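You operate a simulated robot arm through the tools that you are given. There is no shell and no other tool.

The job below is to be done with a simulated two-armed robot. You get a single attempt, and the scene is never put back.

JOB
Rub the burr off the tall stub, then wipe up the chips.
Fine: use the burr block and the blue pad; put both back. Set down upright: burr block. What is to be rubbed or washed off counts as gone when no trace of it is left.

It is judged by the outcome, as a careful person would: the job done as asked, and still so three seconds after it is handed in. It fails if anything else is knocked over, pushed out of place, dropped, spilled or broken.

ROBOT AND FRAMES
Two 7-joint arms with two-finger parallel grippers on one trunk that stands fixed in place. Base frame: the origin is at the foot of the trunk, x ahead of it, y to its left, z up. Units: m, rad, N and s.
The left shoulder is at [0.152, 0.171, 1.124], the right one opposite. With the tool pointing down near the work surface each hand reaches from about 0.46 to 0.94 m from the base axis, measured 20 degrees to its own side. Payload 4.4 kg a hand.
Tool frame (each hand has its own): the origin (TCP) lies between the finger pads and is the grasp point; the fingertips stand 0.023 m ahead of it; z points along the fingers, y is the line along which they close. Largest opening 0.094 m; finger width 0.038, thickness 0.01; the body of the gripper, 0.054 by 0.096 m, starts 0.039 m behind the TCP.
Orientation is that of the tool frame in the base frame, as a unit quaternion [x, y, z, w]. With the fingers straight down and closing along the base's y, the tool's x points along the base's -x, its y along +y and its z along -z.

CONTROLS
- The arms move only by the tool drive_tool. It takes "left_series", "right_series" or both (then of equal length, played together; a hand with none holds still); each is a list of rows, each a list of 7 numbers: the shift along the base's x, y, z in m, then the turn, a rotation vector about the base's x, y, z in degrees, then the closure, from 0 (fully open) to 1 (shut). In form: [[dx, dy, dz, wx, wy, wz, hand], ...]. A call has 1 to 20 rows; each row is the pose to reach, as a shift and turn from the pose commanded when the call began. Rows are played at 5 a second. More than 0.05 m and 0.15 rad between two rows, or a gripper value outside its range, and nothing of the call is played. Where a pose cannot be reached the arm comes as near as it can. A force on the tool above 40 N (or 10 N above the force at the start of the call, whichever is more), or a blocked arm, ends the call early, and 0.2 s more pass. The fingers move at their own pace (about 0.072 m/s each) and stop on an object; they squeeze with about 42 N. The grip force told is the motor's: it shows also when the fingers shut on nothing. Time passes only in rows, and 0.2 s behind the last, so rows that repeat a pose let the fingers close. It gives the time, the measured TCP pose, the force on the tool (base axes), the opening and the grip force at its end, in the units of the frame above (readings bear some noise), with the torque about the TCP (base axes, N m) and any sound that the robot's microphone picked up.
- Cameras (640 x 400 px; columns grow to the right, rows downward): "scene" is now at [0.2676, 0.0486, 1.298]; the picture's right is [0.53, -0.85, 0.00], its down [-0.18, -0.11, -0.98] and it looks along [0.83, 0.51, -0.21] (base axes); focal length 214 px, centre (320, 200). "left" rides on the left gripper at [0.086, -0.016, -0.074] in its tool frame; the picture's right is [0.18, 0.98, 0.00], its down [-0.58, 0.11, -0.81] and it looks along [-0.79, 0.15, 0.59] (tool axes); focal length 243 px, centre (320, 200). "right" rides on the right gripper at [0.087, 0.016, -0.074] in its tool frame; the picture's right is [-0.18, 0.98, 0.00], its down [-0.58, -0.11, -0.81] and it looks along [-0.79, -0.15, 0.59] (tool axes); focal length 243 px, centre (320, 200). There is no depth. A picture from a camera that has moved, and an enlarged one, comes with that camera's place and axes in the base frame and with its lens.
- capture(camera): a new picture of that camera. The clock stands still meanwhile.
- raise_lower(by): moves the trunk up (or, below 0, down) by that many m; the arms and the scene camera ride with it, the base frame stays. It gives what a move gives, with no picture.
- head_to(pan, tilt): turns the head with the scene camera to pan (to the left, within 1.396 rad either way) and tilt (down, from -0.506 to 1.204), counted from straight ahead of the robot (the tilt from the chest, where the trunk bows). It gives what a move gives.
- inspect(camera, box): a new picture of the part [left, top, right, bottom] of that camera's present view, enlarged. The clock stands still meanwhile.
- job_done(): hands the job in; it is judged then, once.

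Nothing tells you positions but the pictures and the camera data. Unless the task says otherwise, let go and move clear before handing in.

The tools are called after "Call:" as name(argument=value, ...) on one line, values as JSON. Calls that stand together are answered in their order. drive_tool: Moves the arms, as the interface text tells. Its arguments: {"type":"object","properties":{"left_series":{"type":"array"},"right_series":{"type":"array"}},"required":[]} The other tools are called the same way: raise_lower (by) moves the trunk up or down; head_to (pan, tilt) turns the head that bears the scene camera; capture (camera) takes a picture; inspect (camera, box) takes an enlarged picture of a part of a camera's view; job_done () hands the job in.

At the start:

```text
time: 0.0
left_tcp_pos: [0.3259, 0.4607, 1.3445]
left_tool_rot: [0.0, 1.0, -0.001, 0.0]
left_force: [0.1, 0.6, -0.5]
left_wrist_torque: [-0.02, 0.0, -0.02]
left_gripper_width: 0.094
left_gripper_force: 0.2
right_tcp_pos: [0.4593, 0.0154, 1.3014]
right_tool_rot: [0.0, 1.0, 0.001, 0.001]
right_force: [-0.2, 0.9, -0.4]
right_wrist_torque: [-0.02, 0.01, 0.0]
right_gripper_width: 0.0941
right_gripper_force: 0.1
trunk travel left (down, up): [-0.14, 0.249]
head pan, tilt (commanded): [0.553, 0.211]
```

scene: 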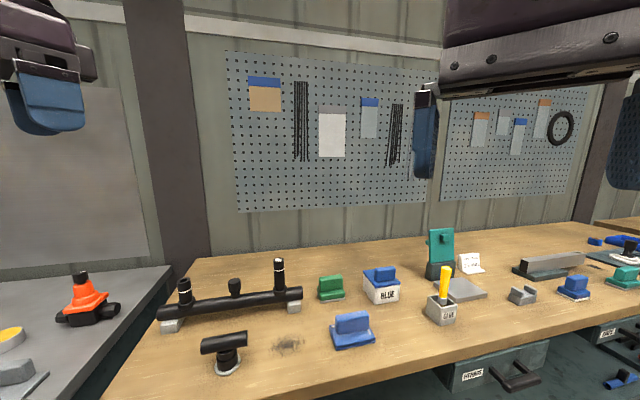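
right: 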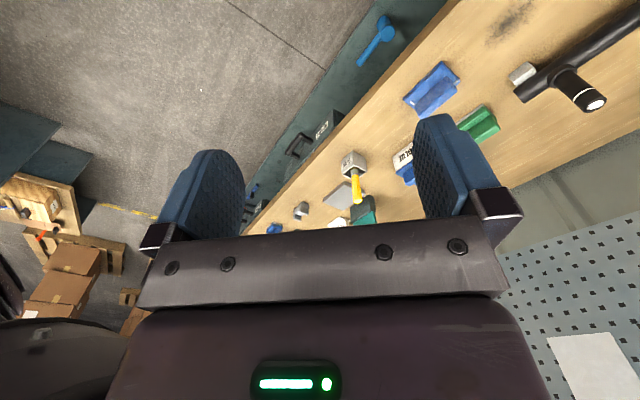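
left: 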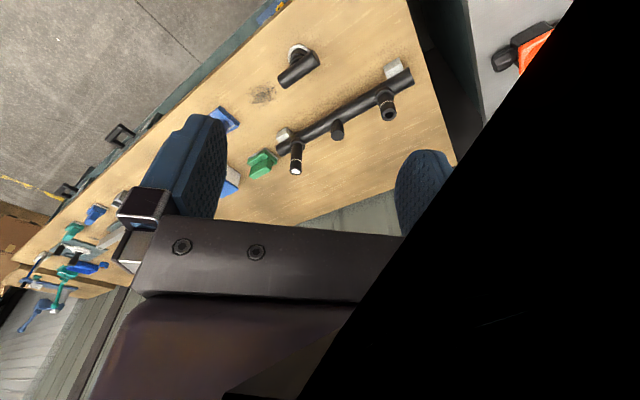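

I see a workbench with a black manifold carrying stubs, several blue and green pads, a teal upright block and a cup with a yellow tool. I'll take enlarged views first to work out what each thing is.

Call:
inspect(camera="scene", box=[140, 240, 340, 380])

Call:
inspect(camera="scene", box=[310, 220, 510, 350])

Call:
inspect(camera="scene", box=[480, 220, 640, 320])

```text
2.86 times, centred on (240, 310) of scene
camera zoom: at [0.2676, 0.0486, 1.298], right [0.53, -0.85, 0.0], down [-0.18, -0.11, -0.98], along [0.83, 0.51, -0.21], focal length 613 px, centre (549, -114)
```

zoom: 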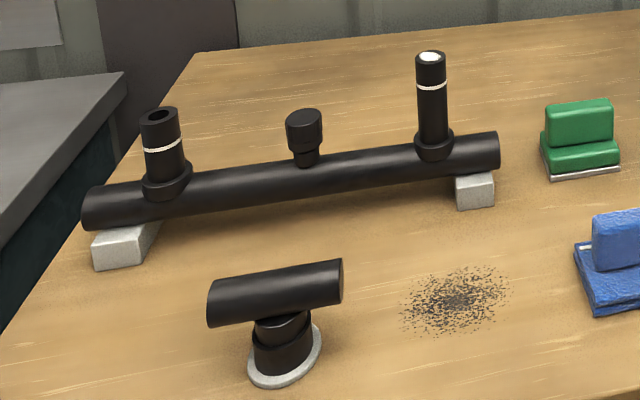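

```text
3.08 times, centred on (410, 285) of scene
camera zoom: at [0.2676, 0.0486, 1.298], right [0.53, -0.85, 0.0], down [-0.18, -0.11, -0.98], along [0.83, 0.51, -0.21], focal length 660 px, centre (43, -62)
```

zoom: 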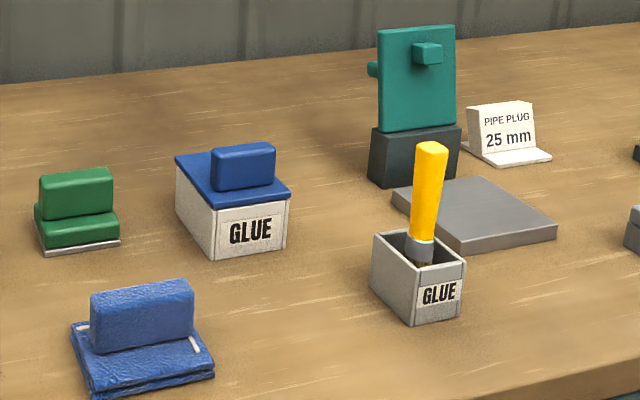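

```text
4.00 times, centred on (560, 270) of scene
camera zoom: at [0.2676, 0.0486, 1.298], right [0.53, -0.85, 0.0], down [-0.18, -0.11, -0.98], along [0.83, 0.51, -0.21], focal length 858 px, centre (-640, -80)
```

zoom: 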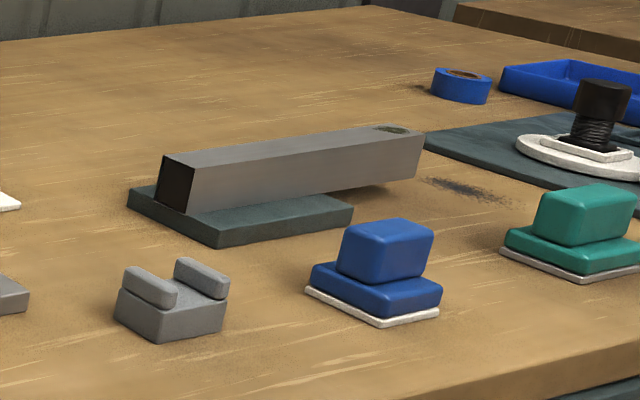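

The tall stub looks like the right-hand one on the manifold, with a pale tip, and there is a chip patch on the bench. Several blocks could be the burr block, so I'll turn the head to see the rest of the bench and look for labels.

Call:
head_to(pan=0.0, tilt=0.5)

Call:
capture(camera="scene")

Call:
head_to(pan=-0.6, tilt=0.5)

Call:
capture(camera="scene")

Call:
head_to(pan=0.8, tilt=0.6)

Call:
capture(camera="scene")

```text
time: 1.0
left_tcp_pos: [0.326, 0.4594, 1.3437]
left_tool_rot: [0.001, 1.0, 0.0, 0.0]
left_force: [-0.6, 0.2, -0.5]
left_wrist_torque: [-0.03, 0.0, 0.04]
left_gripper_width: 0.0942
left_gripper_force: 0.0
right_tcp_pos: [0.459, 0.0161, 1.3016]
right_tool_rot: [0.0, 1.0, 0.001, 0.001]
right_force: [0.4, -0.1, 0.4]
right_wrist_torque: [-0.01, 0.0, -0.02]
right_gripper_width: 0.094
right_gripper_force: 0.0
trunk travel left (down, up): [-0.14, 0.249]
head pan, tilt (commanded): [0.0, 0.499]
```

```text
taken
camera scene: at [0.2792, -0.0003, 1.2713], right [0.0, -1.0, 0.0], down [-0.48, 0.0, -0.88], along [0.88, 0.0, -0.48], focal length 214 px, centre (320, 200)
```

scene: 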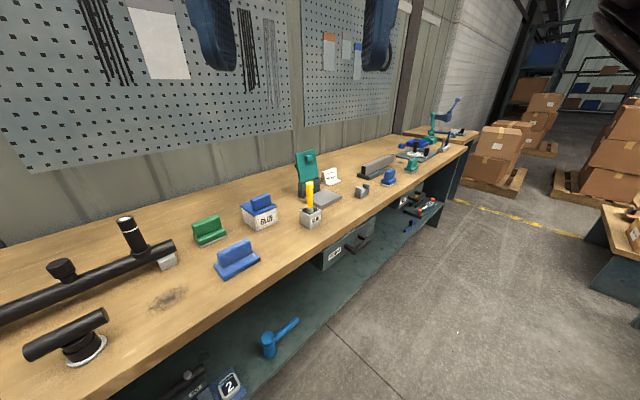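

```text
time: 2.0
left_tcp_pos: [0.3265, 0.4594, 1.3453]
left_tool_rot: [-0.001, 1.0, 0.0, 0.0]
left_force: [-0.3, 0.2, 0.0]
left_wrist_torque: [0.0, -0.02, 0.01]
left_gripper_width: 0.0941
left_gripper_force: 0.0
right_tcp_pos: [0.4589, 0.017, 1.3022]
right_tool_rot: [0.0, 1.0, 0.001, 0.0]
right_force: [-0.2, -0.5, 0.2]
right_wrist_torque: [-0.02, 0.01, 0.01]
right_gripper_width: 0.0941
right_gripper_force: 0.1
trunk travel left (down, up): [-0.14, 0.249]
head pan, tilt (commanded): [-0.6, 0.499]
```

```text
taken
camera scene: at [0.2634, -0.0517, 1.2713], right [-0.56, -0.83, 0.0], down [-0.4, 0.27, -0.88], along [0.72, -0.5, -0.48], focal length 214 px, centre (320, 200)
```

scene: 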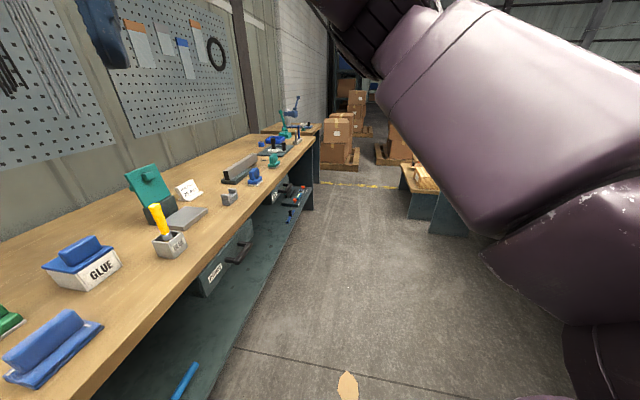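

```text
time: 3.5
left_tcp_pos: [0.3272, 0.4617, 1.3448]
left_tool_rot: [0.0, 1.0, 0.0, 0.0]
left_force: [-0.6, -0.6, 0.9]
left_wrist_torque: [-0.01, -0.04, -0.01]
left_gripper_width: 0.094
left_gripper_force: 0.0
right_tcp_pos: [0.4591, 0.0162, 1.3012]
right_tool_rot: [0.0, 1.0, 0.001, 0.002]
right_force: [0.4, -0.5, 0.0]
right_wrist_torque: [0.01, 0.01, 0.0]
right_gripper_width: 0.0938
right_gripper_force: 0.0
trunk travel left (down, up): [-0.14, 0.249]
head pan, tilt (commanded): [0.799, 0.6]
```

```text
taken
camera scene: at [0.2499, 0.0629, 1.2622], right [0.72, -0.7, 0.0], down [-0.39, -0.4, -0.83], along [0.58, 0.59, -0.56], focal length 214 px, centre (320, 200)
```

scene: 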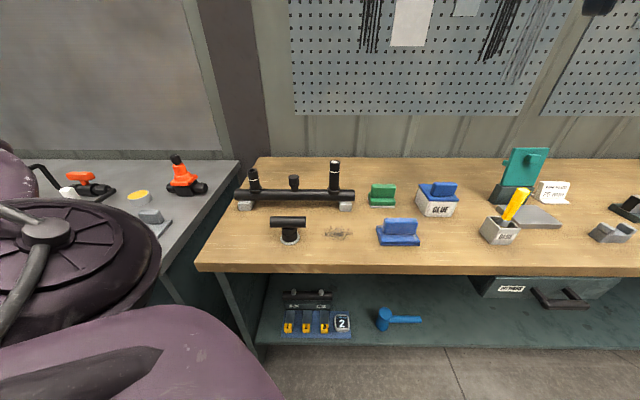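

The near end of the bench has the manifold, a green block with a grey sole, a blue folded pad, and a glue box with a blue lid. I'll zoom in on these to identify the burr block and look at the burr itself.

Call:
inspect(camera="scene", box=[220, 145, 360, 255])

Call:
inspect(camera="scene", box=[310, 145, 390, 215])

Call:
inspect(camera="scene", box=[350, 170, 480, 260])

Call:
inspect(camera="scene", box=[270, 270, 440, 350])

Call:
inspect(camera="scene", box=[470, 140, 640, 260])

```text
3.64 times, centred on (290, 200) of scene
camera zoom: at [0.2499, 0.0629, 1.2622], right [0.72, -0.7, 0.0], down [-0.39, -0.4, -0.83], along [0.58, 0.59, -0.56], focal length 780 px, centre (429, 200)
```

zoom: 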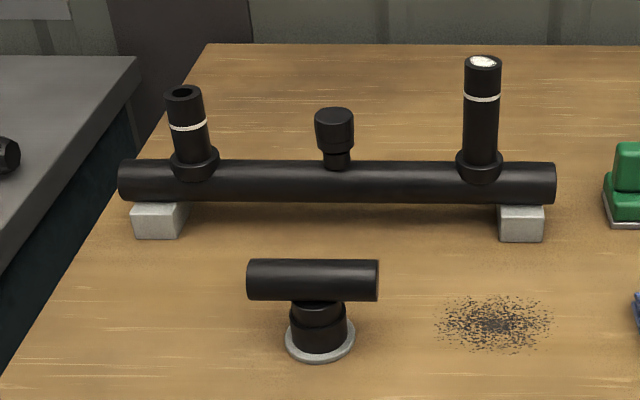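

```text
5.71 times, centred on (350, 180) of scene
camera zoom: at [0.2499, 0.0629, 1.2622], right [0.72, -0.7, 0.0], down [-0.39, -0.4, -0.83], along [0.58, 0.59, -0.56], focal length 1226 px, centre (149, 314)
```

zoom: 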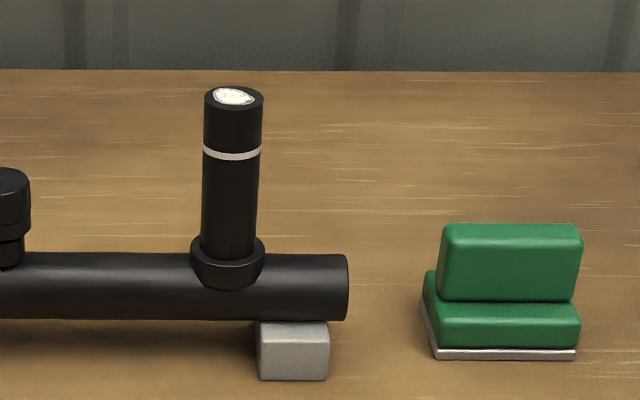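

```text
4.44 times, centred on (415, 215) of scene
camera zoom: at [0.2499, 0.0629, 1.2622], right [0.72, -0.7, 0.0], down [-0.39, -0.4, -0.83], along [0.58, 0.59, -0.56], focal length 953 px, centre (-102, 133)
```

zoom: 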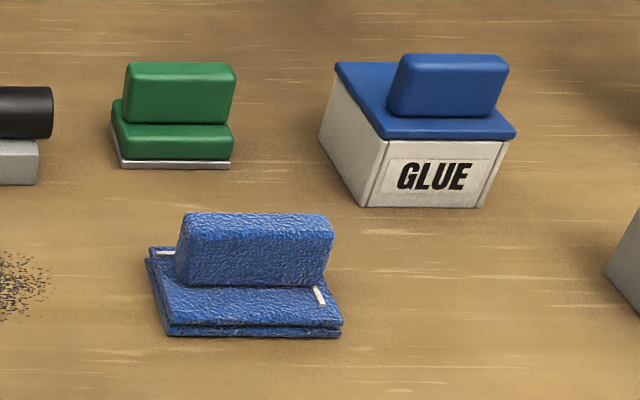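

```text
3.76 times, centred on (355, 310) of scene
camera zoom: at [0.2499, 0.0629, 1.2622], right [0.72, -0.7, 0.0], down [-0.39, -0.4, -0.83], along [0.58, 0.59, -0.56], focal length 807 px, centre (188, -214)
```

zoom: 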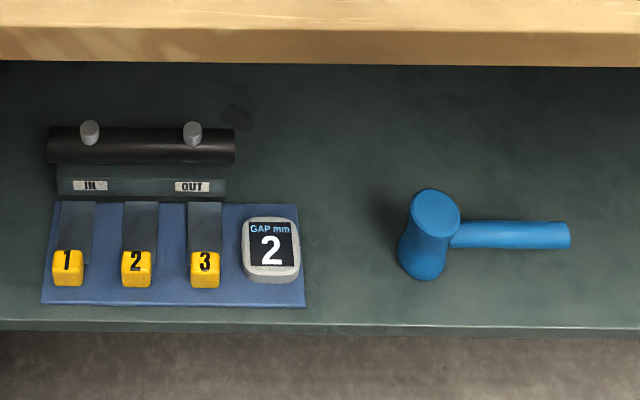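

```text
3.33 times, centred on (555, 200) of scene
camera zoom: at [0.2499, 0.0629, 1.2622], right [0.72, -0.7, 0.0], down [-0.39, -0.4, -0.83], along [0.58, 0.59, -0.56], focal length 715 px, centre (-463, 200)
```

zoom: 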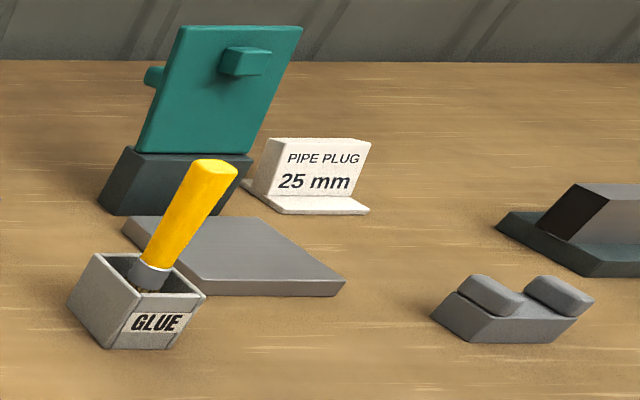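

The green block with the grey sole should be the burr block, and the blue cloth-like pad beside the chips should be the blue pad. The far blue and teal blocks are about 1.3 m out, beyond reach. I'll zoom with the left wrist camera to triangulate positions.

Call:
inspect(camera="left", box=[190, 40, 450, 200])

Call:
inspect(camera="right", box=[380, 0, 640, 180])

Call:
capture(camera="left")

```text
2.46 times, centred on (320, 120) of left
camera zoom: at [0.2388, 0.4439, 1.4196], right [-0.18, 0.98, 0.0], down [0.58, 0.11, 0.81], along [0.79, 0.15, -0.59], focal length 597 px, centre (320, 397)
```

zoom: 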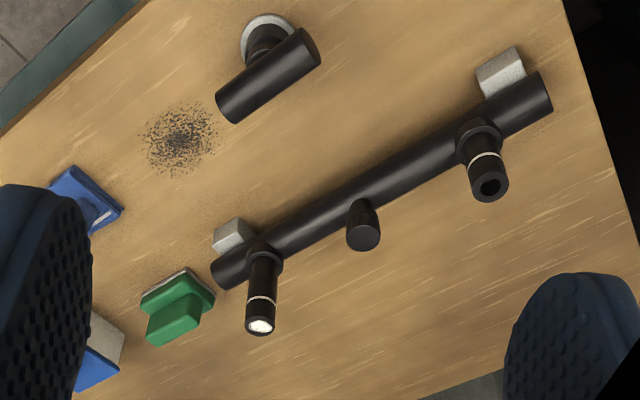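

```text
2.22 times, centred on (510, 90) of right
camera zoom: at [0.372, 0.0326, 1.376], right [0.18, 0.98, 0.0], down [0.58, -0.11, 0.81], along [0.79, -0.15, -0.59], focal length 539 px, centre (-102, 444)
```

zoom: 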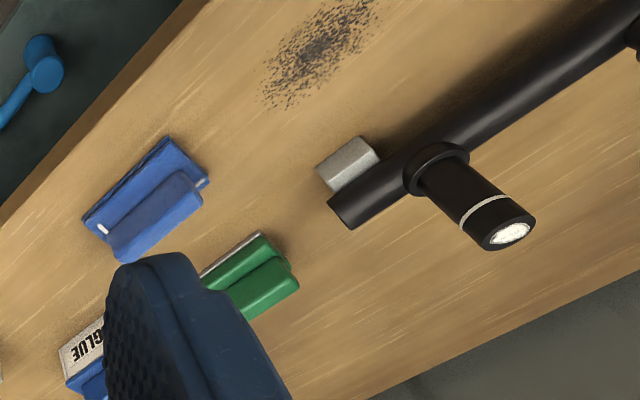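

```text
taken
camera left: at [0.2388, 0.4439, 1.4196], right [-0.18, 0.98, 0.0], down [0.58, 0.11, 0.81], along [0.79, 0.15, -0.59], focal length 243 px, centre (320, 200)
```

left: 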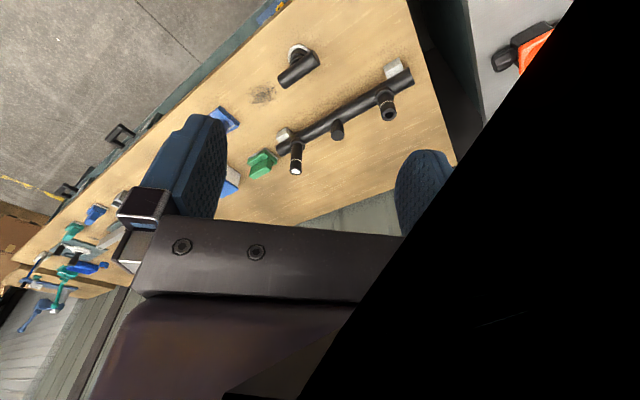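

From triangulation, the bench top is at z≈0.82, the tall stub top is near [0.705, 0.466, 0.988], the green block is around [0.84, 0.36], and the chips are around [0.612, 0.361]. Next I'll bring the left hand high over the green block, turned -44° about z, and move the right hand out of the way.

Call:
drive_tool(left_series=[[0.034, -0.005, -0.008, 0, 0, -3.4, 0], [0.069, -0.011, -0.024, 0, 0, -6.8, 0], [0.106, -0.017, -0.042, 0, 0, -10.2, 0], [0.143, -0.024, -0.06, 0, 0, -13.6, 0], [0.18, -0.03, -0.08, 0, 0, -17, 0], [0.217, -0.036, -0.098, 0, 0, -20.4, 0], [0.254, -0.042, -0.116, 0, 0, -23.8, 0], [0.291, -0.049, -0.135, 0, 0, -27.2, 0], [0.328, -0.055, -0.153, 0, 0, -30.6, 0], [0.365, -0.061, -0.171, 0, 0, -34, 0], [0.402, -0.067, -0.19, 0, 0, -37.4, 0], [0.438, -0.074, -0.208, 0, 0, -40.8, 0], [0.474, -0.08, -0.225, 0, 0, -44, 0], [0.474, -0.08, -0.225, 0, 0, -44, 0]], right_series=[[-0.004, -0.02, 0, 0, 0, 0, 0], [-0.008, -0.04, 0, 0, 0, 0, 0], [-0.012, -0.06, 0, 0, 0, 0, 0], [-0.016, -0.08, 0, 0, 0, 0, 0], [-0.02, -0.1, 0, 0, 0, 0, 0], [-0.024, -0.12, 0, 0, 0, 0, 0], [-0.028, -0.14, 0, 0, 0, 0, 0], [-0.032, -0.16, 0, 0, 0, 0, 0], [-0.036, -0.18, 0, 0, 0, 0, 0], [-0.04, -0.2, 0, 0, 0, 0, 0], [-0.044, -0.22, 0, 0, 0, 0, 0], [-0.048, -0.24, 0, 0, 0, 0, 0], [-0.05, -0.25, 0, 0, 0, 0, 0], [-0.05, -0.25, 0, 0, 0, 0, 0]])

Call:
capture(camera="left")

Call:
capture(camera="scene")

```text
time: 6.5
left_tcp_pos: [0.7662, 0.3918, 1.1168]
left_tool_rot: [0.374, 0.927, 0.0, 0.002]
left_force: [-0.8, -0.3, -0.1]
left_wrist_torque: [0.01, -0.01, -0.01]
left_gripper_width: 0.0941
left_gripper_force: 0.0
left hand out of reach, approached as far as the arm can: row 12, 13, 14
right_tcp_pos: [0.4079, -0.2359, 1.3009]
right_tool_rot: [0.0, 1.0, 0.001, 0.002]
right_force: [0.3, 0.4, -0.2]
right_wrist_torque: [0.02, 0.0, 0.02]
right_gripper_width: 0.094
right_gripper_force: 0.1
trunk travel left (down, up): [-0.14, 0.249]
head pan, tilt (commanded): [0.799, 0.6]
```

```text
taken
camera left: at [0.6917, 0.4405, 1.1909], right [0.55, 0.84, 0.0], down [0.49, -0.33, 0.81], along [0.67, -0.44, -0.59], focal length 243 px, centre (320, 200)
```

left: 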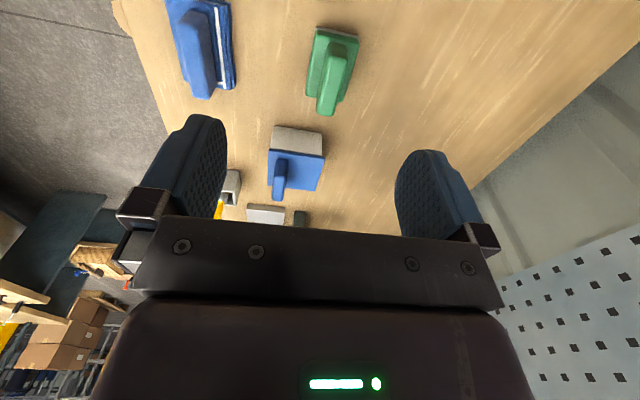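

```text
taken
camera scene: at [0.249, 0.0627, 1.2626], right [0.72, -0.7, 0.0], down [-0.39, -0.4, -0.83], along [0.58, 0.59, -0.56], focal length 214 px, centre (320, 200)
```

scene: 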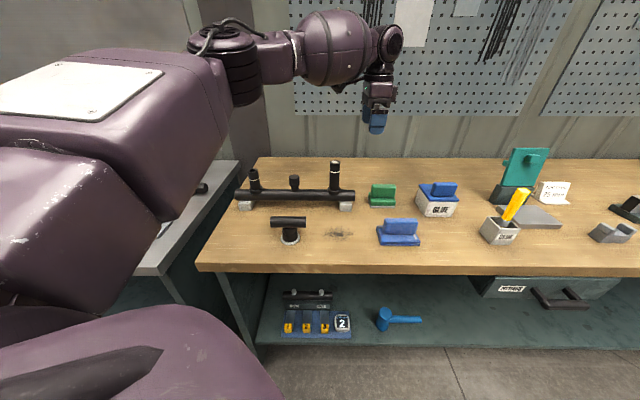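

The hand is at the reach limit at this height, but it should reach further lower down. The wrist camera sees the green block, blue pad and glue box, so I'll zoom in to refine their poses.

Call:
inspect(camera="left", box=[280, 10, 380, 130])

Call:
inspect(camera="left", box=[140, 0, 260, 120])

Call:
inspect(camera="scene", box=[320, 150, 440, 260])

```text
3.33 times, centred on (330, 70) of left
camera zoom: at [0.6917, 0.4405, 1.1909], right [0.55, 0.84, 0.0], down [0.49, -0.33, 0.81], along [0.67, -0.44, -0.59], focal length 809 px, centre (287, 633)
```

zoom: 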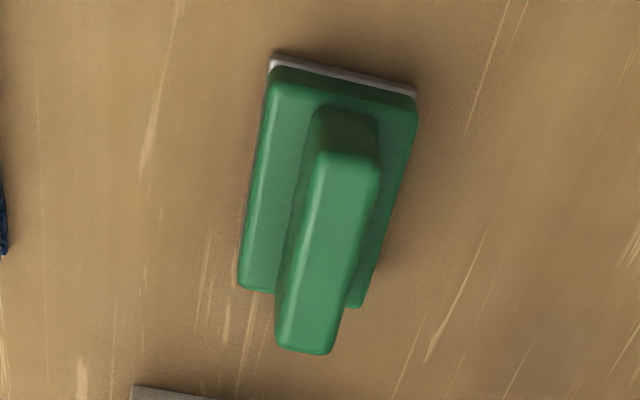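

```text
3.33 times, centred on (200, 60) of left
camera zoom: at [0.6917, 0.4405, 1.1909], right [0.55, 0.84, 0.0], down [0.49, -0.33, 0.81], along [0.67, -0.44, -0.59], focal length 809 px, centre (720, 667)
```

zoom: 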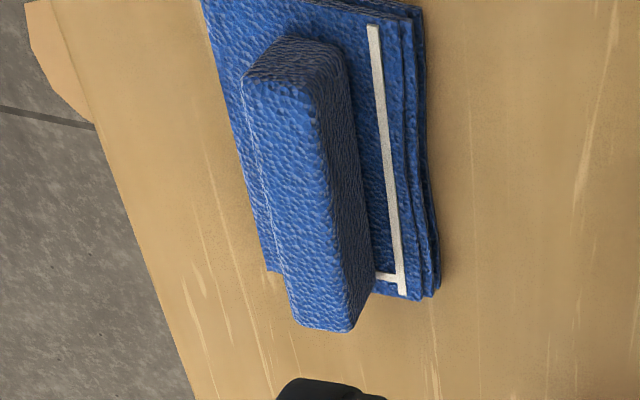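

```text
3.64 times, centred on (380, 205) of scene
camera zoom: at [0.249, 0.0627, 1.2626], right [0.72, -0.7, 0.0], down [-0.39, -0.4, -0.83], along [0.58, 0.59, -0.56], focal length 780 px, centre (102, 182)
```

zoom: 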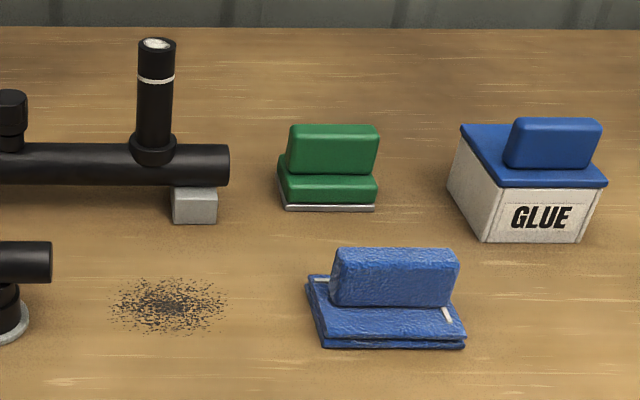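

The green block's centre is about [0.841, 0.360], with its long axis at -45°. Its handle is roughly 23 mm thick and runs from z≈0.851 to 0.889. I'll raise the trunk 0.1 m for more reach at height, then come in over the block.

Call:
raise_lower(by=0.1)

```text
time: 7.8
left_tcp_pos: [0.6753, 0.3917, 1.3923]
left_tool_rot: [0.371, 0.918, 0.053, 0.132]
left_force: [-0.3, 0.2, 0.7]
left_wrist_torque: [-0.04, -0.01, 0.0]
left_gripper_width: 0.0942
left_gripper_force: 0.1
right_tcp_pos: [0.4113, -0.2344, 1.401]
right_tool_rot: [0.001, 1.0, 0.002, 0.0]
right_force: [0.2, 0.1, 0.1]
right_wrist_torque: [-0.01, 0.0, 0.02]
right_gripper_width: 0.0937
right_gripper_force: 0.0
trunk travel left (down, up): [-0.24, 0.149]
head pan, tilt (commanded): [0.799, 0.6]
```

The tool went to an odd pose because the target was out of reach. I'll draw back to a reachable pose and check how the commanded frame behaves.

Call:
drive_tool(left_series=[[-0.03, 0.005, -0.01, 0, 0, 0, 0], [-0.06, 0.01, -0.02, 0, 0, 0, 0], [-0.09, 0.015, -0.03, 0, 0, 0, 0], [-0.12, 0.02, -0.04, 0, 0, 0, 0], [-0.12, 0.02, -0.04, 0, 0, 0, 0]])

```text
time: 9.0
left_tcp_pos: [0.5539, 0.4108, 1.3531]
left_tool_rot: [0.37, 0.918, 0.053, 0.133]
left_force: [0.3, 1.1, 0.3]
left_wrist_torque: [0.0, 0.0, -0.01]
left_gripper_width: 0.094
left_gripper_force: 0.1
right_tcp_pos: [0.41, -0.2339, 1.4009]
right_tool_rot: [0.0, 1.0, 0.001, 0.0]
right_force: [-0.3, -0.1, 0.0]
right_wrist_torque: [0.01, -0.05, 0.0]
right_gripper_width: 0.0942
right_gripper_force: 0.0
trunk travel left (down, up): [-0.24, 0.149]
head pan, tilt (commanded): [0.799, 0.6]
```

The commanded pose re-syncs to the actual pose. I'll level the tool again (+16.5° about y) and come to [0.78, 0.395, 1.05], which is above all the obstacles.

Call:
drive_tool(left_series=[[0.022, -0.002, -0.03, 0.04, 3.3, -0.2, 0], [0.045, -0.003, -0.06, 0.09, 6.6, -0.4, 0], [0.068, -0.005, -0.09, 0.13, 9.9, -0.6, 0], [0.09, -0.006, -0.12, 0.18, 13.2, -0.9, 0], [0.113, -0.008, -0.15, 0.22, 16.5, -1.1, 0], [0.136, -0.01, -0.18, 0.22, 16.5, -1.1, 0], [0.158, -0.011, -0.21, 0.22, 16.5, -1.1, 0], [0.181, -0.013, -0.24, 0.22, 16.5, -1.1, 0], [0.204, -0.014, -0.27, 0.22, 16.5, -1.1, 0], [0.226, -0.016, -0.303, 0.22, 16.5, -1.1, 0], [0.226, -0.016, -0.303, 0.22, 16.5, -1.1, 0]])

Call:
capture(camera="left")

Call:
capture(camera="scene")

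```text
time: 11.4
left_tcp_pos: [0.6471, 0.4158, 1.1021]
left_tool_rot: [0.384, 0.923, 0.001, 0.001]
left_force: [-0.2, -0.4, 0.7]
left_wrist_torque: [0.0, -0.01, 0.01]
left_gripper_width: 0.0942
left_gripper_force: 0.2
left hand out of reach, approached as far as the arm can: row 6, 7, 8, 9, 10, 11
right_tcp_pos: [0.4087, -0.2338, 1.4017]
right_tool_rot: [0.0, 1.0, 0.001, 0.001]
right_force: [-0.8, 0.3, -0.4]
right_wrist_torque: [0.0, -0.01, -0.03]
right_gripper_width: 0.094
right_gripper_force: 0.2
trunk travel left (down, up): [-0.24, 0.149]
head pan, tilt (commanded): [0.799, 0.6]
```

```text
taken
camera left: at [0.5747, 0.4669, 1.1776], right [0.57, 0.82, 0.0], down [0.49, -0.34, 0.81], along [0.67, -0.46, -0.59], focal length 243 px, centre (320, 200)
```

left: 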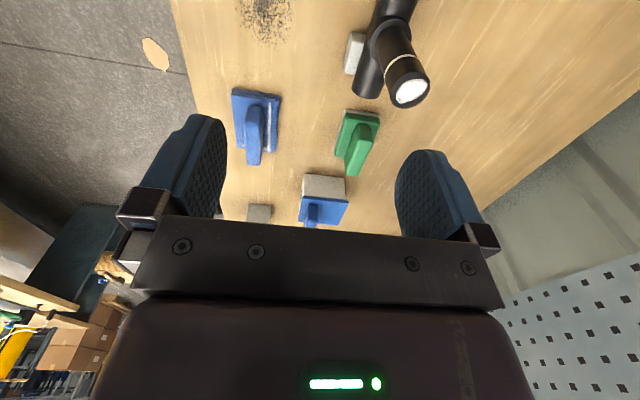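

```text
taken
camera scene: at [0.1582, 0.0629, 1.3743], right [0.72, -0.7, 0.0], down [-0.39, -0.41, -0.83], along [0.58, 0.59, -0.56], focal length 214 px, centre (320, 200)
```

scene: 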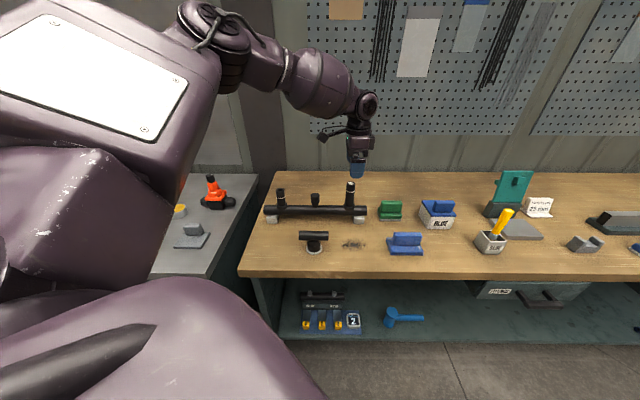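

Raising the trunk leans it back by about 9 cm, which reduces reach, so lowering it should lean it forward. I'll pull the left hand back and up to clear the stub, then lower the trunk.

Call:
drive_tool(left_series=[[-0.03, 0.01, 0.03, 0, 0, 0, 0], [-0.06, 0.015, 0.06, 0, 0, 0, 0], [-0.09, 0.02, 0.09, 0, 0, 0, 0], [-0.11, 0.025, 0.13, 0, 0, 0, 0], [-0.13, 0.03, 0.16, 0, 0, 0, 0], [-0.13, 0.03, 0.16, 0, 0, 0, 0]])

Call:
raise_lower(by=-0.1)

Call:
capture(camera="scene")

```text
time: 12.8
left_tcp_pos: [0.5263, 0.4472, 1.2634]
left_tool_rot: [0.383, 0.924, 0.001, 0.0]
left_force: [0.6, 0.1, 0.2]
left_wrist_torque: [-0.02, -0.01, -0.01]
left_gripper_width: 0.0941
left_gripper_force: 0.0
right_tcp_pos: [0.4097, -0.2332, 1.3999]
right_tool_rot: [0.001, 1.0, 0.001, 0.001]
right_force: [0.1, 0.6, 0.7]
right_wrist_torque: [0.01, 0.01, -0.03]
right_gripper_width: 0.0939
right_gripper_force: 0.0
trunk travel left (down, up): [-0.24, 0.149]
head pan, tilt (commanded): [0.799, 0.6]
```

```text
time: 14.2
left_tcp_pos: [0.5241, 0.4491, 1.166]
left_tool_rot: [0.384, 0.924, 0.001, 0.001]
left_force: [-0.4, 0.3, -0.1]
left_wrist_torque: [0.0, -0.03, -0.03]
left_gripper_width: 0.0941
left_gripper_force: 0.0
right_tcp_pos: [0.4078, -0.2339, 1.3033]
right_tool_rot: [0.0, 1.0, 0.0, 0.004]
right_force: [-1.1, -0.2, 0.5]
right_wrist_torque: [-0.01, -0.03, -0.01]
right_gripper_width: 0.0941
right_gripper_force: 0.1
trunk travel left (down, up): [-0.14, 0.249]
head pan, tilt (commanded): [0.799, 0.6]
```

```text
taken
camera scene: at [0.2481, 0.0629, 1.263], right [0.72, -0.7, 0.0], down [-0.39, -0.41, -0.83], along [0.58, 0.59, -0.56], focal length 214 px, centre (320, 200)
```

scene: 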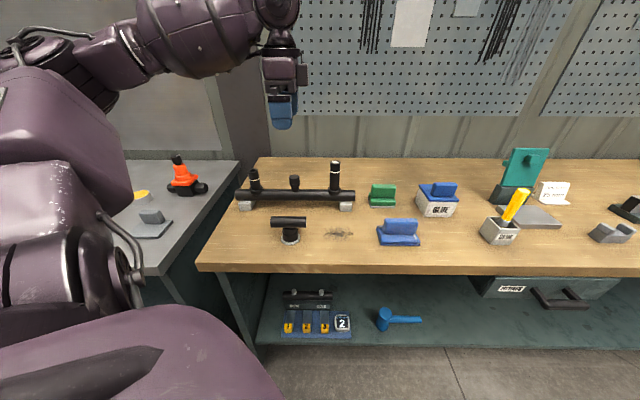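

The trunk is back at its starting height. Now I'll bring the hand toward the green block on a descending path that clears the stub.

Call:
drive_tool(left_series=[[0.031, -0.007, -0.02, 0, 0, 0, 0], [0.061, -0.014, -0.039, 0, 0, 0, 0], [0.092, -0.021, -0.059, 0, 0, 0, 0], [0.123, -0.028, -0.078, 0, 0, 0, 0], [0.153, -0.036, -0.098, 0, 0, 0, 0], [0.184, -0.043, -0.117, 0, 0, 0, 0], [0.215, -0.05, -0.137, 0, 0, 0, 0], [0.245, -0.057, -0.156, 0, 0, 0, 0], [0.276, -0.064, -0.176, 0, 0, 0, 0], [0.276, -0.064, -0.176, 0, 0, 0, 0]])

Call:
capture(camera="left")

Call:
capture(camera="scene")

```text
time: 16.4
left_tcp_pos: [0.7662, 0.3961, 0.9945]
left_tool_rot: [0.383, 0.924, 0.0, 0.002]
left_force: [0.1, 0.2, 0.0]
left_wrist_torque: [-0.06, -0.03, 0.04]
left_gripper_width: 0.0942
left_gripper_force: 0.0
left hand out of reach, approached as far as the arm can: row 8, 9, 10
right_tcp_pos: [0.4097, -0.2329, 1.3035]
right_tool_rot: [0.0, 1.0, 0.001, 0.002]
right_force: [-0.3, 0.4, -0.6]
right_wrist_torque: [0.03, 0.02, -0.01]
right_gripper_width: 0.0942
right_gripper_force: 0.0
trunk travel left (down, up): [-0.14, 0.249]
head pan, tilt (commanded): [0.799, 0.6]
```

```text
taken
camera left: at [0.6922, 0.4456, 1.0696], right [0.57, 0.82, 0.0], down [0.49, -0.33, 0.81], along [0.67, -0.46, -0.59], focal length 243 px, centre (320, 200)
```

left: 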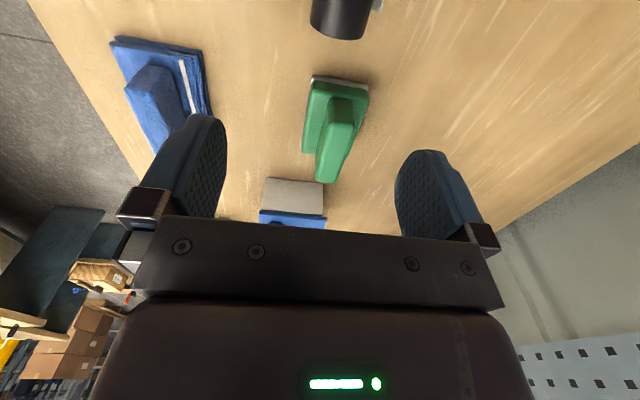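

```text
taken
camera scene: at [0.2499, 0.0638, 1.2623], right [0.72, -0.7, 0.0], down [-0.39, -0.41, -0.82], along [0.58, 0.59, -0.57], focal length 214 px, centre (320, 200)
```

scene: 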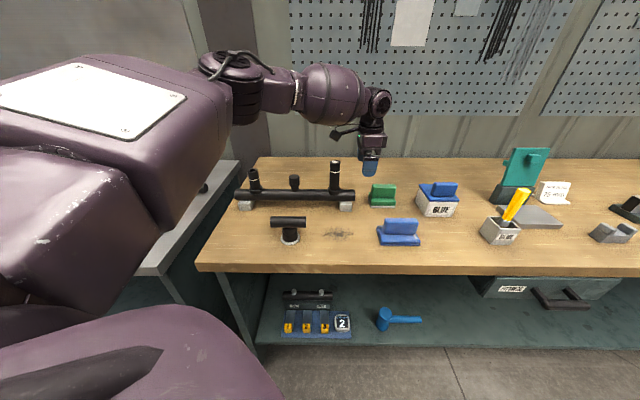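

The reach limit is around 0.655 m horizontally from the shoulder at this trunk height. I'll lift the hand slightly, lower the trunk so it leans forward, and see how the reach changes.

Call:
drive_tool(left_series=[[-0.02, 0.0, 0.03, 0, 0, 0, 0], [-0.04, 0.0, 0.06, 0, 0, 0, 0], [-0.05, 0.0, 0.1, 0, 0, 0, 0], [-0.05, 0.0, 0.1, 0, 0, 0, 0]])

Call:
raise_lower(by=-0.08)

Call:
capture(camera="scene")

```text
time: 17.4
left_tcp_pos: [0.7207, 0.3961, 1.0905]
left_tool_rot: [0.384, 0.923, 0.001, 0.0]
left_force: [0.3, 0.4, 0.1]
left_wrist_torque: [-0.01, 0.0, 0.01]
left_gripper_width: 0.0938
left_gripper_force: 0.0
right_tcp_pos: [0.4104, -0.2329, 1.301]
right_tool_rot: [0.001, 1.0, 0.001, -0.001]
right_force: [0.5, -0.3, 0.0]
right_wrist_torque: [0.01, -0.02, -0.02]
right_gripper_width: 0.0942
right_gripper_force: 0.1
trunk travel left (down, up): [-0.14, 0.249]
head pan, tilt (commanded): [0.799, 0.6]
```

```text
time: 18.5
left_tcp_pos: [0.7149, 0.3927, 1.0157]
left_tool_rot: [0.383, 0.924, 0.001, 0.002]
left_force: [-0.1, 0.2, -0.1]
left_wrist_torque: [-0.01, -0.02, -0.02]
left_gripper_width: 0.0942
left_gripper_force: 0.1
right_tcp_pos: [0.4067, -0.2344, 1.2234]
right_tool_rot: [0.0, 1.0, 0.001, 0.004]
right_force: [-0.9, 0.8, 1.1]
right_wrist_torque: [0.02, -0.07, -0.02]
right_gripper_width: 0.0938
right_gripper_force: 0.1
trunk travel left (down, up): [-0.06, 0.329]
head pan, tilt (commanded): [0.799, 0.6]
```

```text
taken
camera scene: at [0.3259, 0.0628, 1.1631], right [0.72, -0.7, 0.0], down [-0.39, -0.4, -0.83], along [0.58, 0.59, -0.56], focal length 214 px, centre (320, 200)
```

scene: 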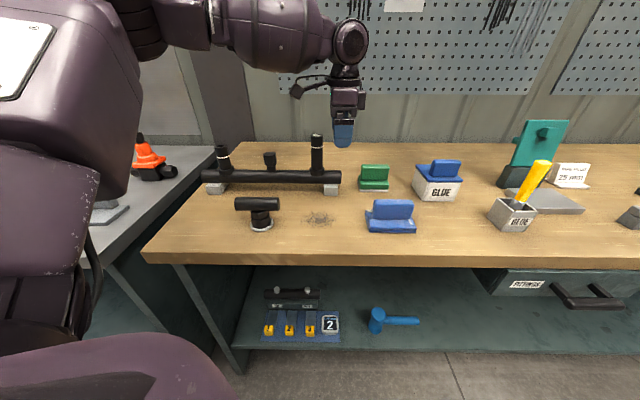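

The trunk is now 7-8 cm further forward. I'll move over the green block.

Call:
drive_tool(left_series=[[0.035, -0.008, 0.0, 0, 0, 0, 0], [0.07, -0.018, -0.005, 0, 0, 0, 0], [0.1, -0.026, -0.015, 0, 0, 0, 0], [0.1256, -0.0327, -0.03, 0, 0, 0, 0], [0.1256, -0.0327, -0.036, 0, 0, 0, 0], [0.1256, -0.0327, -0.036, 0, 0, 0, 0]])

Call:
capture(camera="left")

Call:
inspect(camera="scene", box=[300, 120, 440, 240])

```text
time: 19.9
left_tcp_pos: [0.8417, 0.3586, 0.9773]
left_tool_rot: [0.384, 0.923, 0.0, 0.0]
left_force: [-0.6, 0.1, 0.7]
left_wrist_torque: [0.0, 0.01, -0.03]
left_gripper_width: 0.0941
left_gripper_force: 0.0
right_tcp_pos: [0.4111, -0.2339, 1.2218]
right_tool_rot: [0.0, 1.0, 0.001, 0.0]
right_force: [0.4, 1.5, -0.5]
right_wrist_torque: [0.0, 0.05, -0.01]
right_gripper_width: 0.0941
right_gripper_force: 0.0
trunk travel left (down, up): [-0.06, 0.329]
head pan, tilt (commanded): [0.799, 0.6]
```

```text
taken
camera left: at [0.7672, 0.4087, 1.0521], right [0.57, 0.82, 0.0], down [0.49, -0.34, 0.81], along [0.66, -0.46, -0.59], focal length 243 px, centre (320, 200)
```

left: 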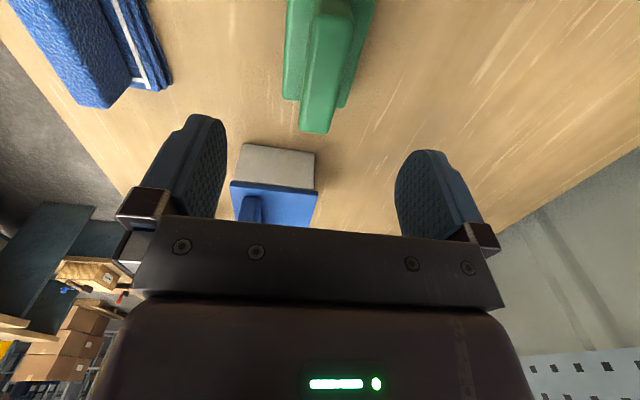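

```text
3.33 times, centred on (370, 180) of scene
camera zoom: at [0.3284, 0.063, 1.1618], right [0.72, -0.7, 0.0], down [-0.39, -0.41, -0.82], along [0.57, 0.59, -0.57], focal length 715 px, centre (153, 267)
```

zoom: 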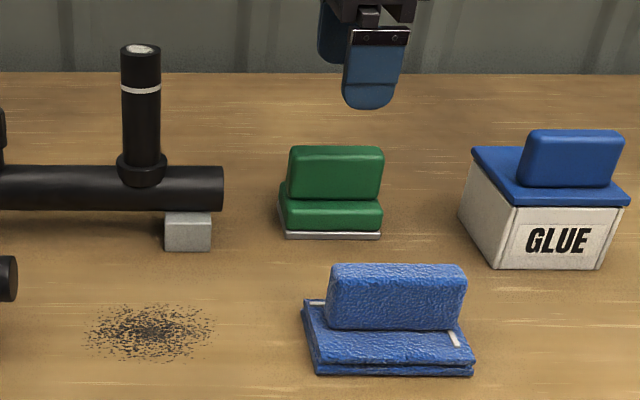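

I'm directly over the green block and its centre is confirmed at about [0.841, 0.360]. I'll descend to TCP z≈0.882 with a +1° yaw correction, keeping the fingers open.

Call:
drive_tool(left_series=[[0, 0, -0.03, 0, 0, 1, 0], [0, 0, -0.06, 0, 0, 1, 0], [0, 0, -0.08, 0, 0, 1, 0], [0, 0, -0.096, 0, 0, 1, 0], [0, 0, -0.096, 0, 0, 1, 0]])

Call:
capture(camera="left")

Call:
inspect(camera="scene", box=[320, 120, 440, 220])

```text
time: 21.1
left_tcp_pos: [0.8409, 0.3596, 0.8819]
left_tool_rot: [0.376, 0.927, 0.001, -0.001]
left_force: [0.7, 0.0, 0.3]
left_wrist_torque: [0.02, -0.05, 0.01]
left_gripper_width: 0.0936
left_gripper_force: 0.1
right_tcp_pos: [0.4093, -0.2332, 1.2223]
right_tool_rot: [0.0, 1.0, 0.0, 0.002]
right_force: [0.1, -0.1, -0.4]
right_wrist_torque: [-0.01, -0.02, 0.0]
right_gripper_width: 0.0941
right_gripper_force: 0.1
trunk travel left (down, up): [-0.06, 0.329]
head pan, tilt (commanded): [0.799, 0.6]
```

```text
taken
camera left: at [0.7668, 0.4074, 0.9575], right [0.55, 0.83, 0.0], down [0.49, -0.33, 0.81], along [0.67, -0.44, -0.59], focal length 243 px, centre (320, 200)
```

left: 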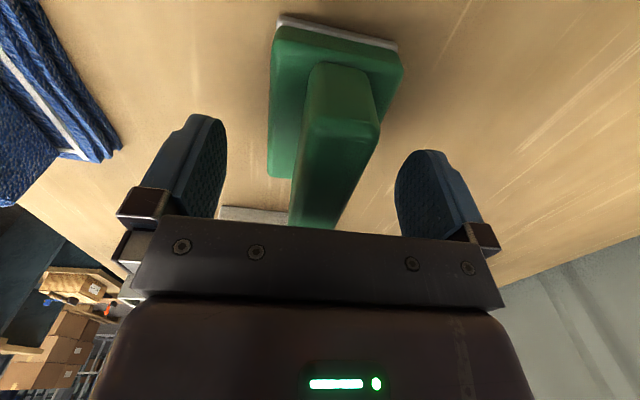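

```text
4.00 times, centred on (380, 170) of scene
camera zoom: at [0.3274, 0.0629, 1.1623], right [0.72, -0.7, 0.0], down [-0.39, -0.4, -0.83], along [0.58, 0.59, -0.56], focal length 858 px, centre (80, 320)
```

zoom: 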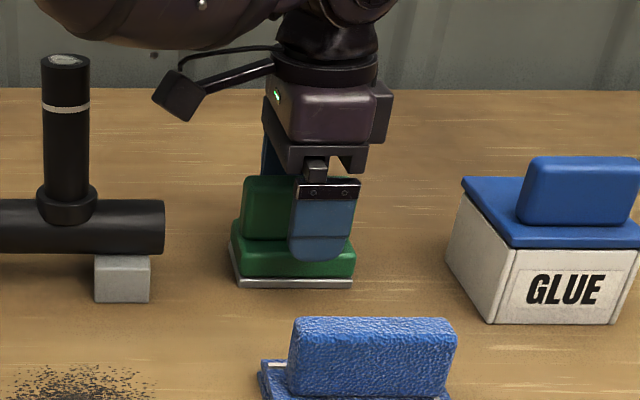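

The fingers straddle the handle and are centred in both directions. I'll close on it.

Call:
drive_tool(left_series=[[0, 0, 0, 0, 0, 0, 0.5], [0, 0, 0, 0, 0, 0, 1], [0, 0, 0, 0, 0, 0, 1], [0, 0, 0, 0, 0, 0, 1], [0, 0, 0, 0, 0, 0, 1], [0, 0, 0, 0, 0, 0, 1], [0, 0, 0, 0, 0, 0, 1]])

Call:
capture(camera="left")

Call:
inspect(camera="scene", box=[320, 120, 440, 220])

```text
time: 22.7
left_tcp_pos: [0.8417, 0.3594, 0.8813]
left_tool_rot: [0.376, 0.927, 0.001, 0.0]
left_force: [0.7, 1.7, 2.0]
left_wrist_torque: [0.0, 0.05, -0.03]
left_gripper_width: 0.0259
left_gripper_force: 42.0
right_tcp_pos: [0.4096, -0.2331, 1.2215]
right_tool_rot: [0.0, 1.0, 0.001, 0.001]
right_force: [-0.5, 0.0, -0.6]
right_wrist_torque: [0.02, 0.02, 0.0]
right_gripper_width: 0.0939
right_gripper_force: 0.0
trunk travel left (down, up): [-0.06, 0.329]
head pan, tilt (commanded): [0.799, 0.6]
```

```text
taken
camera left: at [0.767, 0.4076, 0.957], right [0.55, 0.83, 0.0], down [0.49, -0.33, 0.81], along [0.67, -0.44, -0.59], focal length 243 px, centre (320, 200)
```

left: 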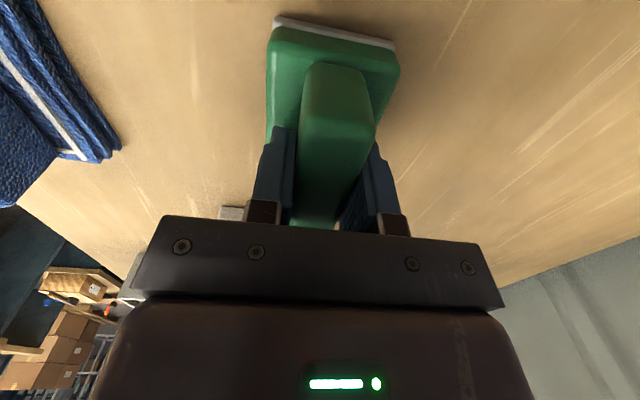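

```text
4.00 times, centred on (380, 170) of scene
camera zoom: at [0.3278, 0.063, 1.1621], right [0.72, -0.7, 0.0], down [-0.39, -0.41, -0.83], along [0.58, 0.59, -0.56], focal length 858 px, centre (80, 320)
```

zoom: 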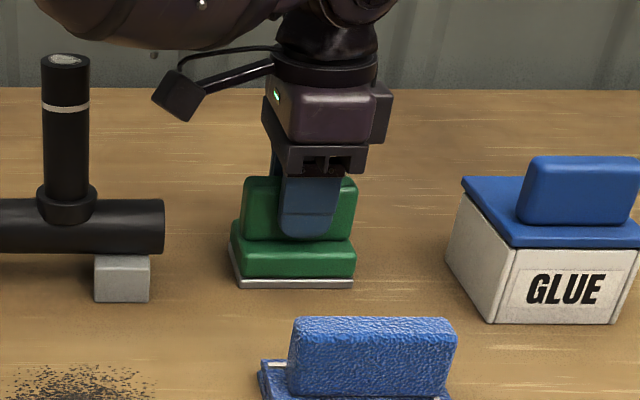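

The block is gripped, with an opening of 26 mm and 42 N. I'll lift it and carry it over the tall stub, leaving about 4 cm of clearance.

Call:
drive_tool(left_series=[[0, 0, 0.02, 0, 0, 0, 1], [0, 0, 0.05, 0, 0, 0, 1], [0, 0, 0.085, 0, 0, 0, 1], [0, 0, 0.12, 0, 0, 0, 1], [-0.02, 0.016, 0.15, 0, 0, 0, 1], [-0.045, 0.035, 0.175, 0, 0, 0, 1], [-0.07, 0.055, 0.195, 0, 0, 0, 1], [-0.095, 0.075, 0.205, 0, 0, 0, 1], [-0.12, 0.094, 0.21, 0, 0, 0, 1], [-0.136, 0.106, 0.21, 0, 0, 0, 1], [-0.136, 0.106, 0.21, 0, 0, 0, 1]])

Call:
capture(camera="left")

Call:
capture(camera="scene")

Call:
inspect(camera="scene", box=[270, 80, 390, 200])

```text
time: 25.1
left_tcp_pos: [0.7064, 0.4646, 1.0887]
left_tool_rot: [0.375, 0.927, -0.001, -0.001]
left_force: [-0.4, 0.7, -2.2]
left_wrist_torque: [-0.01, 0.0, 0.0]
left_gripper_width: 0.0258
left_gripper_force: 41.9
right_tcp_pos: [0.4099, -0.2335, 1.2215]
right_tool_rot: [-0.001, 1.0, 0.001, 0.001]
right_force: [0.6, 0.0, -0.3]
right_wrist_torque: [0.05, -0.02, 0.01]
right_gripper_width: 0.0942
right_gripper_force: 0.1
trunk travel left (down, up): [-0.06, 0.329]
head pan, tilt (commanded): [0.799, 0.6]
```

```text
taken
camera left: at [0.6317, 0.5136, 1.1638], right [0.55, 0.83, 0.0], down [0.49, -0.33, 0.81], along [0.67, -0.44, -0.59], focal length 243 px, centre (320, 200)
```

left: 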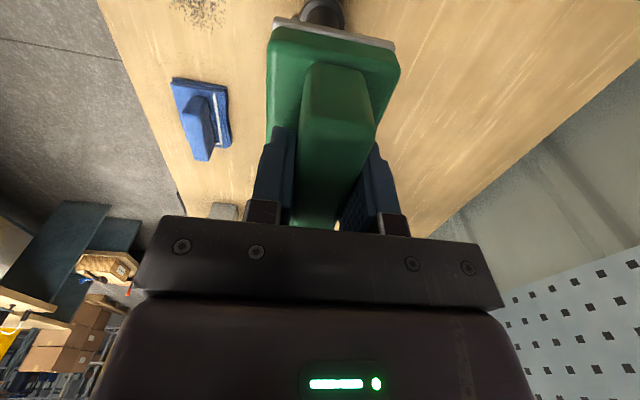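

```text
taken
camera scene: at [0.3281, 0.0631, 1.1618], right [0.72, -0.7, 0.0], down [-0.39, -0.41, -0.82], along [0.58, 0.59, -0.57], focal length 214 px, centre (320, 200)
```

scene: 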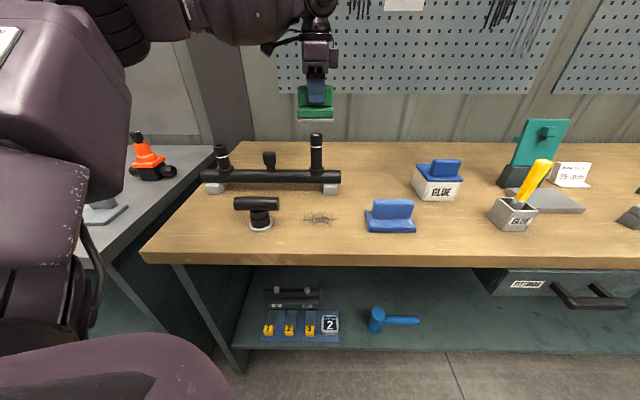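

```text
3.33 times, centred on (330, 140) of scene
camera zoom: at [0.3281, 0.0631, 1.1618], right [0.72, -0.7, 0.0], down [-0.39, -0.41, -0.82], along [0.58, 0.59, -0.57], focal length 715 px, centre (287, 400)
```

zoom: 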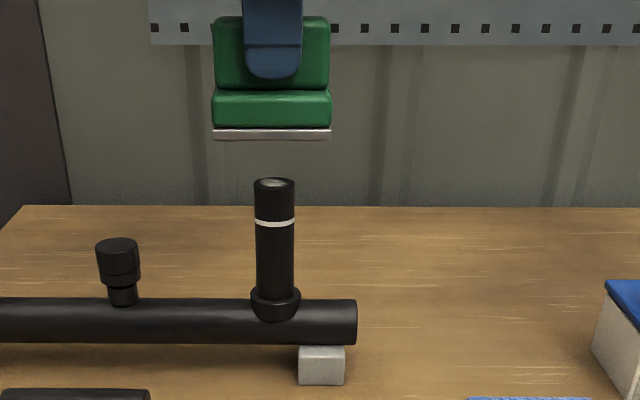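

The block is centred over the tall stub with about 4 cm of clearance. I'll lower to just above the stub top, then approach in millimetre steps while watching the force.

Call:
drive_tool(left_series=[[0, 0, -0.015, 0, 0, 0, 1], [0, 0, -0.028, 0, 0, 0, 1], [0, 0, -0.034, 0, 0, 0, 1], [0, 0, -0.036, 0, 0, 0, 1], [0, 0, -0.036, 0, 0, 0, 1]])

Call:
inspect(camera="scene", box=[280, 90, 360, 170])

```text
time: 26.3
left_tcp_pos: [0.7067, 0.4648, 1.0534]
left_tool_rot: [0.376, 0.927, 0.0, 0.001]
left_force: [-0.1, -1.1, -1.8]
left_wrist_torque: [0.0, 0.01, 0.0]
left_gripper_width: 0.026
left_gripper_force: 42.5
right_tcp_pos: [0.4084, -0.2325, 1.2216]
right_tool_rot: [-0.001, 1.0, 0.0, 0.001]
right_force: [-0.2, -0.1, -0.6]
right_wrist_torque: [0.02, 0.0, -0.02]
right_gripper_width: 0.094
right_gripper_force: 0.1
trunk travel left (down, up): [-0.06, 0.329]
head pan, tilt (commanded): [0.799, 0.6]
```

```text
5.00 times, centred on (320, 130) of scene
camera zoom: at [0.328, 0.0631, 1.1619], right [0.72, -0.7, 0.0], down [-0.39, -0.41, -0.82], along [0.58, 0.59, -0.57], focal length 1072 px, centre (320, 550)
```

zoom: 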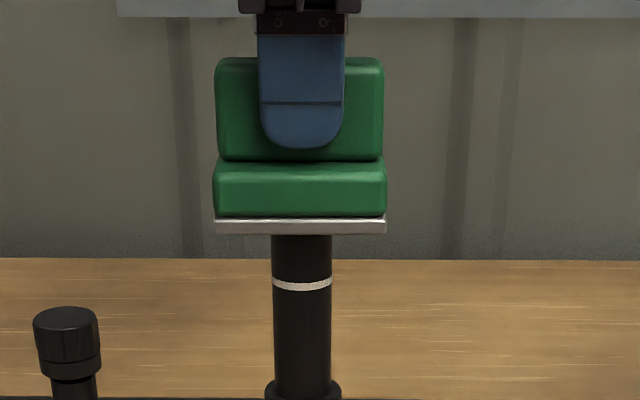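

The block is close above the stub and centred on it. I'll lower 1 mm at a time to find contact.

Call:
drive_tool(left_series=[[0, 0, -0.001, 0, 0, 0, 1], [0, 0, -0.002, 0, 0, 0, 1], [0, 0, -0.003, 0, 0, 0, 1], [0, 0, -0.003, 0, 0, 0, 1]])

Call:
drive_tool(left_series=[[0, 0, -0.001, 0, 0, 0, 1], [0, 0, -0.002, 0, 0, 0, 1], [0, 0, -0.002, 0, 0, 0, 1]])

```text
time: 27.3
left_tcp_pos: [0.7063, 0.4659, 1.0506]
left_tool_rot: [0.376, 0.927, 0.0, 0.0]
left_force: [-0.3, 0.1, -2.0]
left_wrist_torque: [-0.01, 0.0, -0.04]
left_gripper_width: 0.0256
left_gripper_force: 42.0
right_tcp_pos: [0.4098, -0.2338, 1.2224]
right_tool_rot: [-0.001, 1.0, 0.0, 0.0]
right_force: [1.3, -0.4, 0.2]
right_wrist_torque: [0.03, -0.02, -0.03]
right_gripper_width: 0.0939
right_gripper_force: 0.0
trunk travel left (down, up): [-0.06, 0.329]
head pan, tilt (commanded): [0.799, 0.6]
```

```text
time: 28.1
left_tcp_pos: [0.7065, 0.4652, 1.0491]
left_tool_rot: [0.375, 0.927, 0.001, 0.001]
left_force: [0.8, 0.9, -1.9]
left_wrist_torque: [-0.02, -0.02, -0.01]
left_gripper_width: 0.0258
left_gripper_force: 41.2
right_tcp_pos: [0.4095, -0.2333, 1.2228]
right_tool_rot: [0.0, 1.0, 0.001, 0.001]
right_force: [0.7, -0.1, 0.7]
right_wrist_torque: [-0.02, -0.02, -0.03]
right_gripper_width: 0.0942
right_gripper_force: 0.0
trunk travel left (down, up): [-0.06, 0.329]
head pan, tilt (commanded): [0.799, 0.6]
```

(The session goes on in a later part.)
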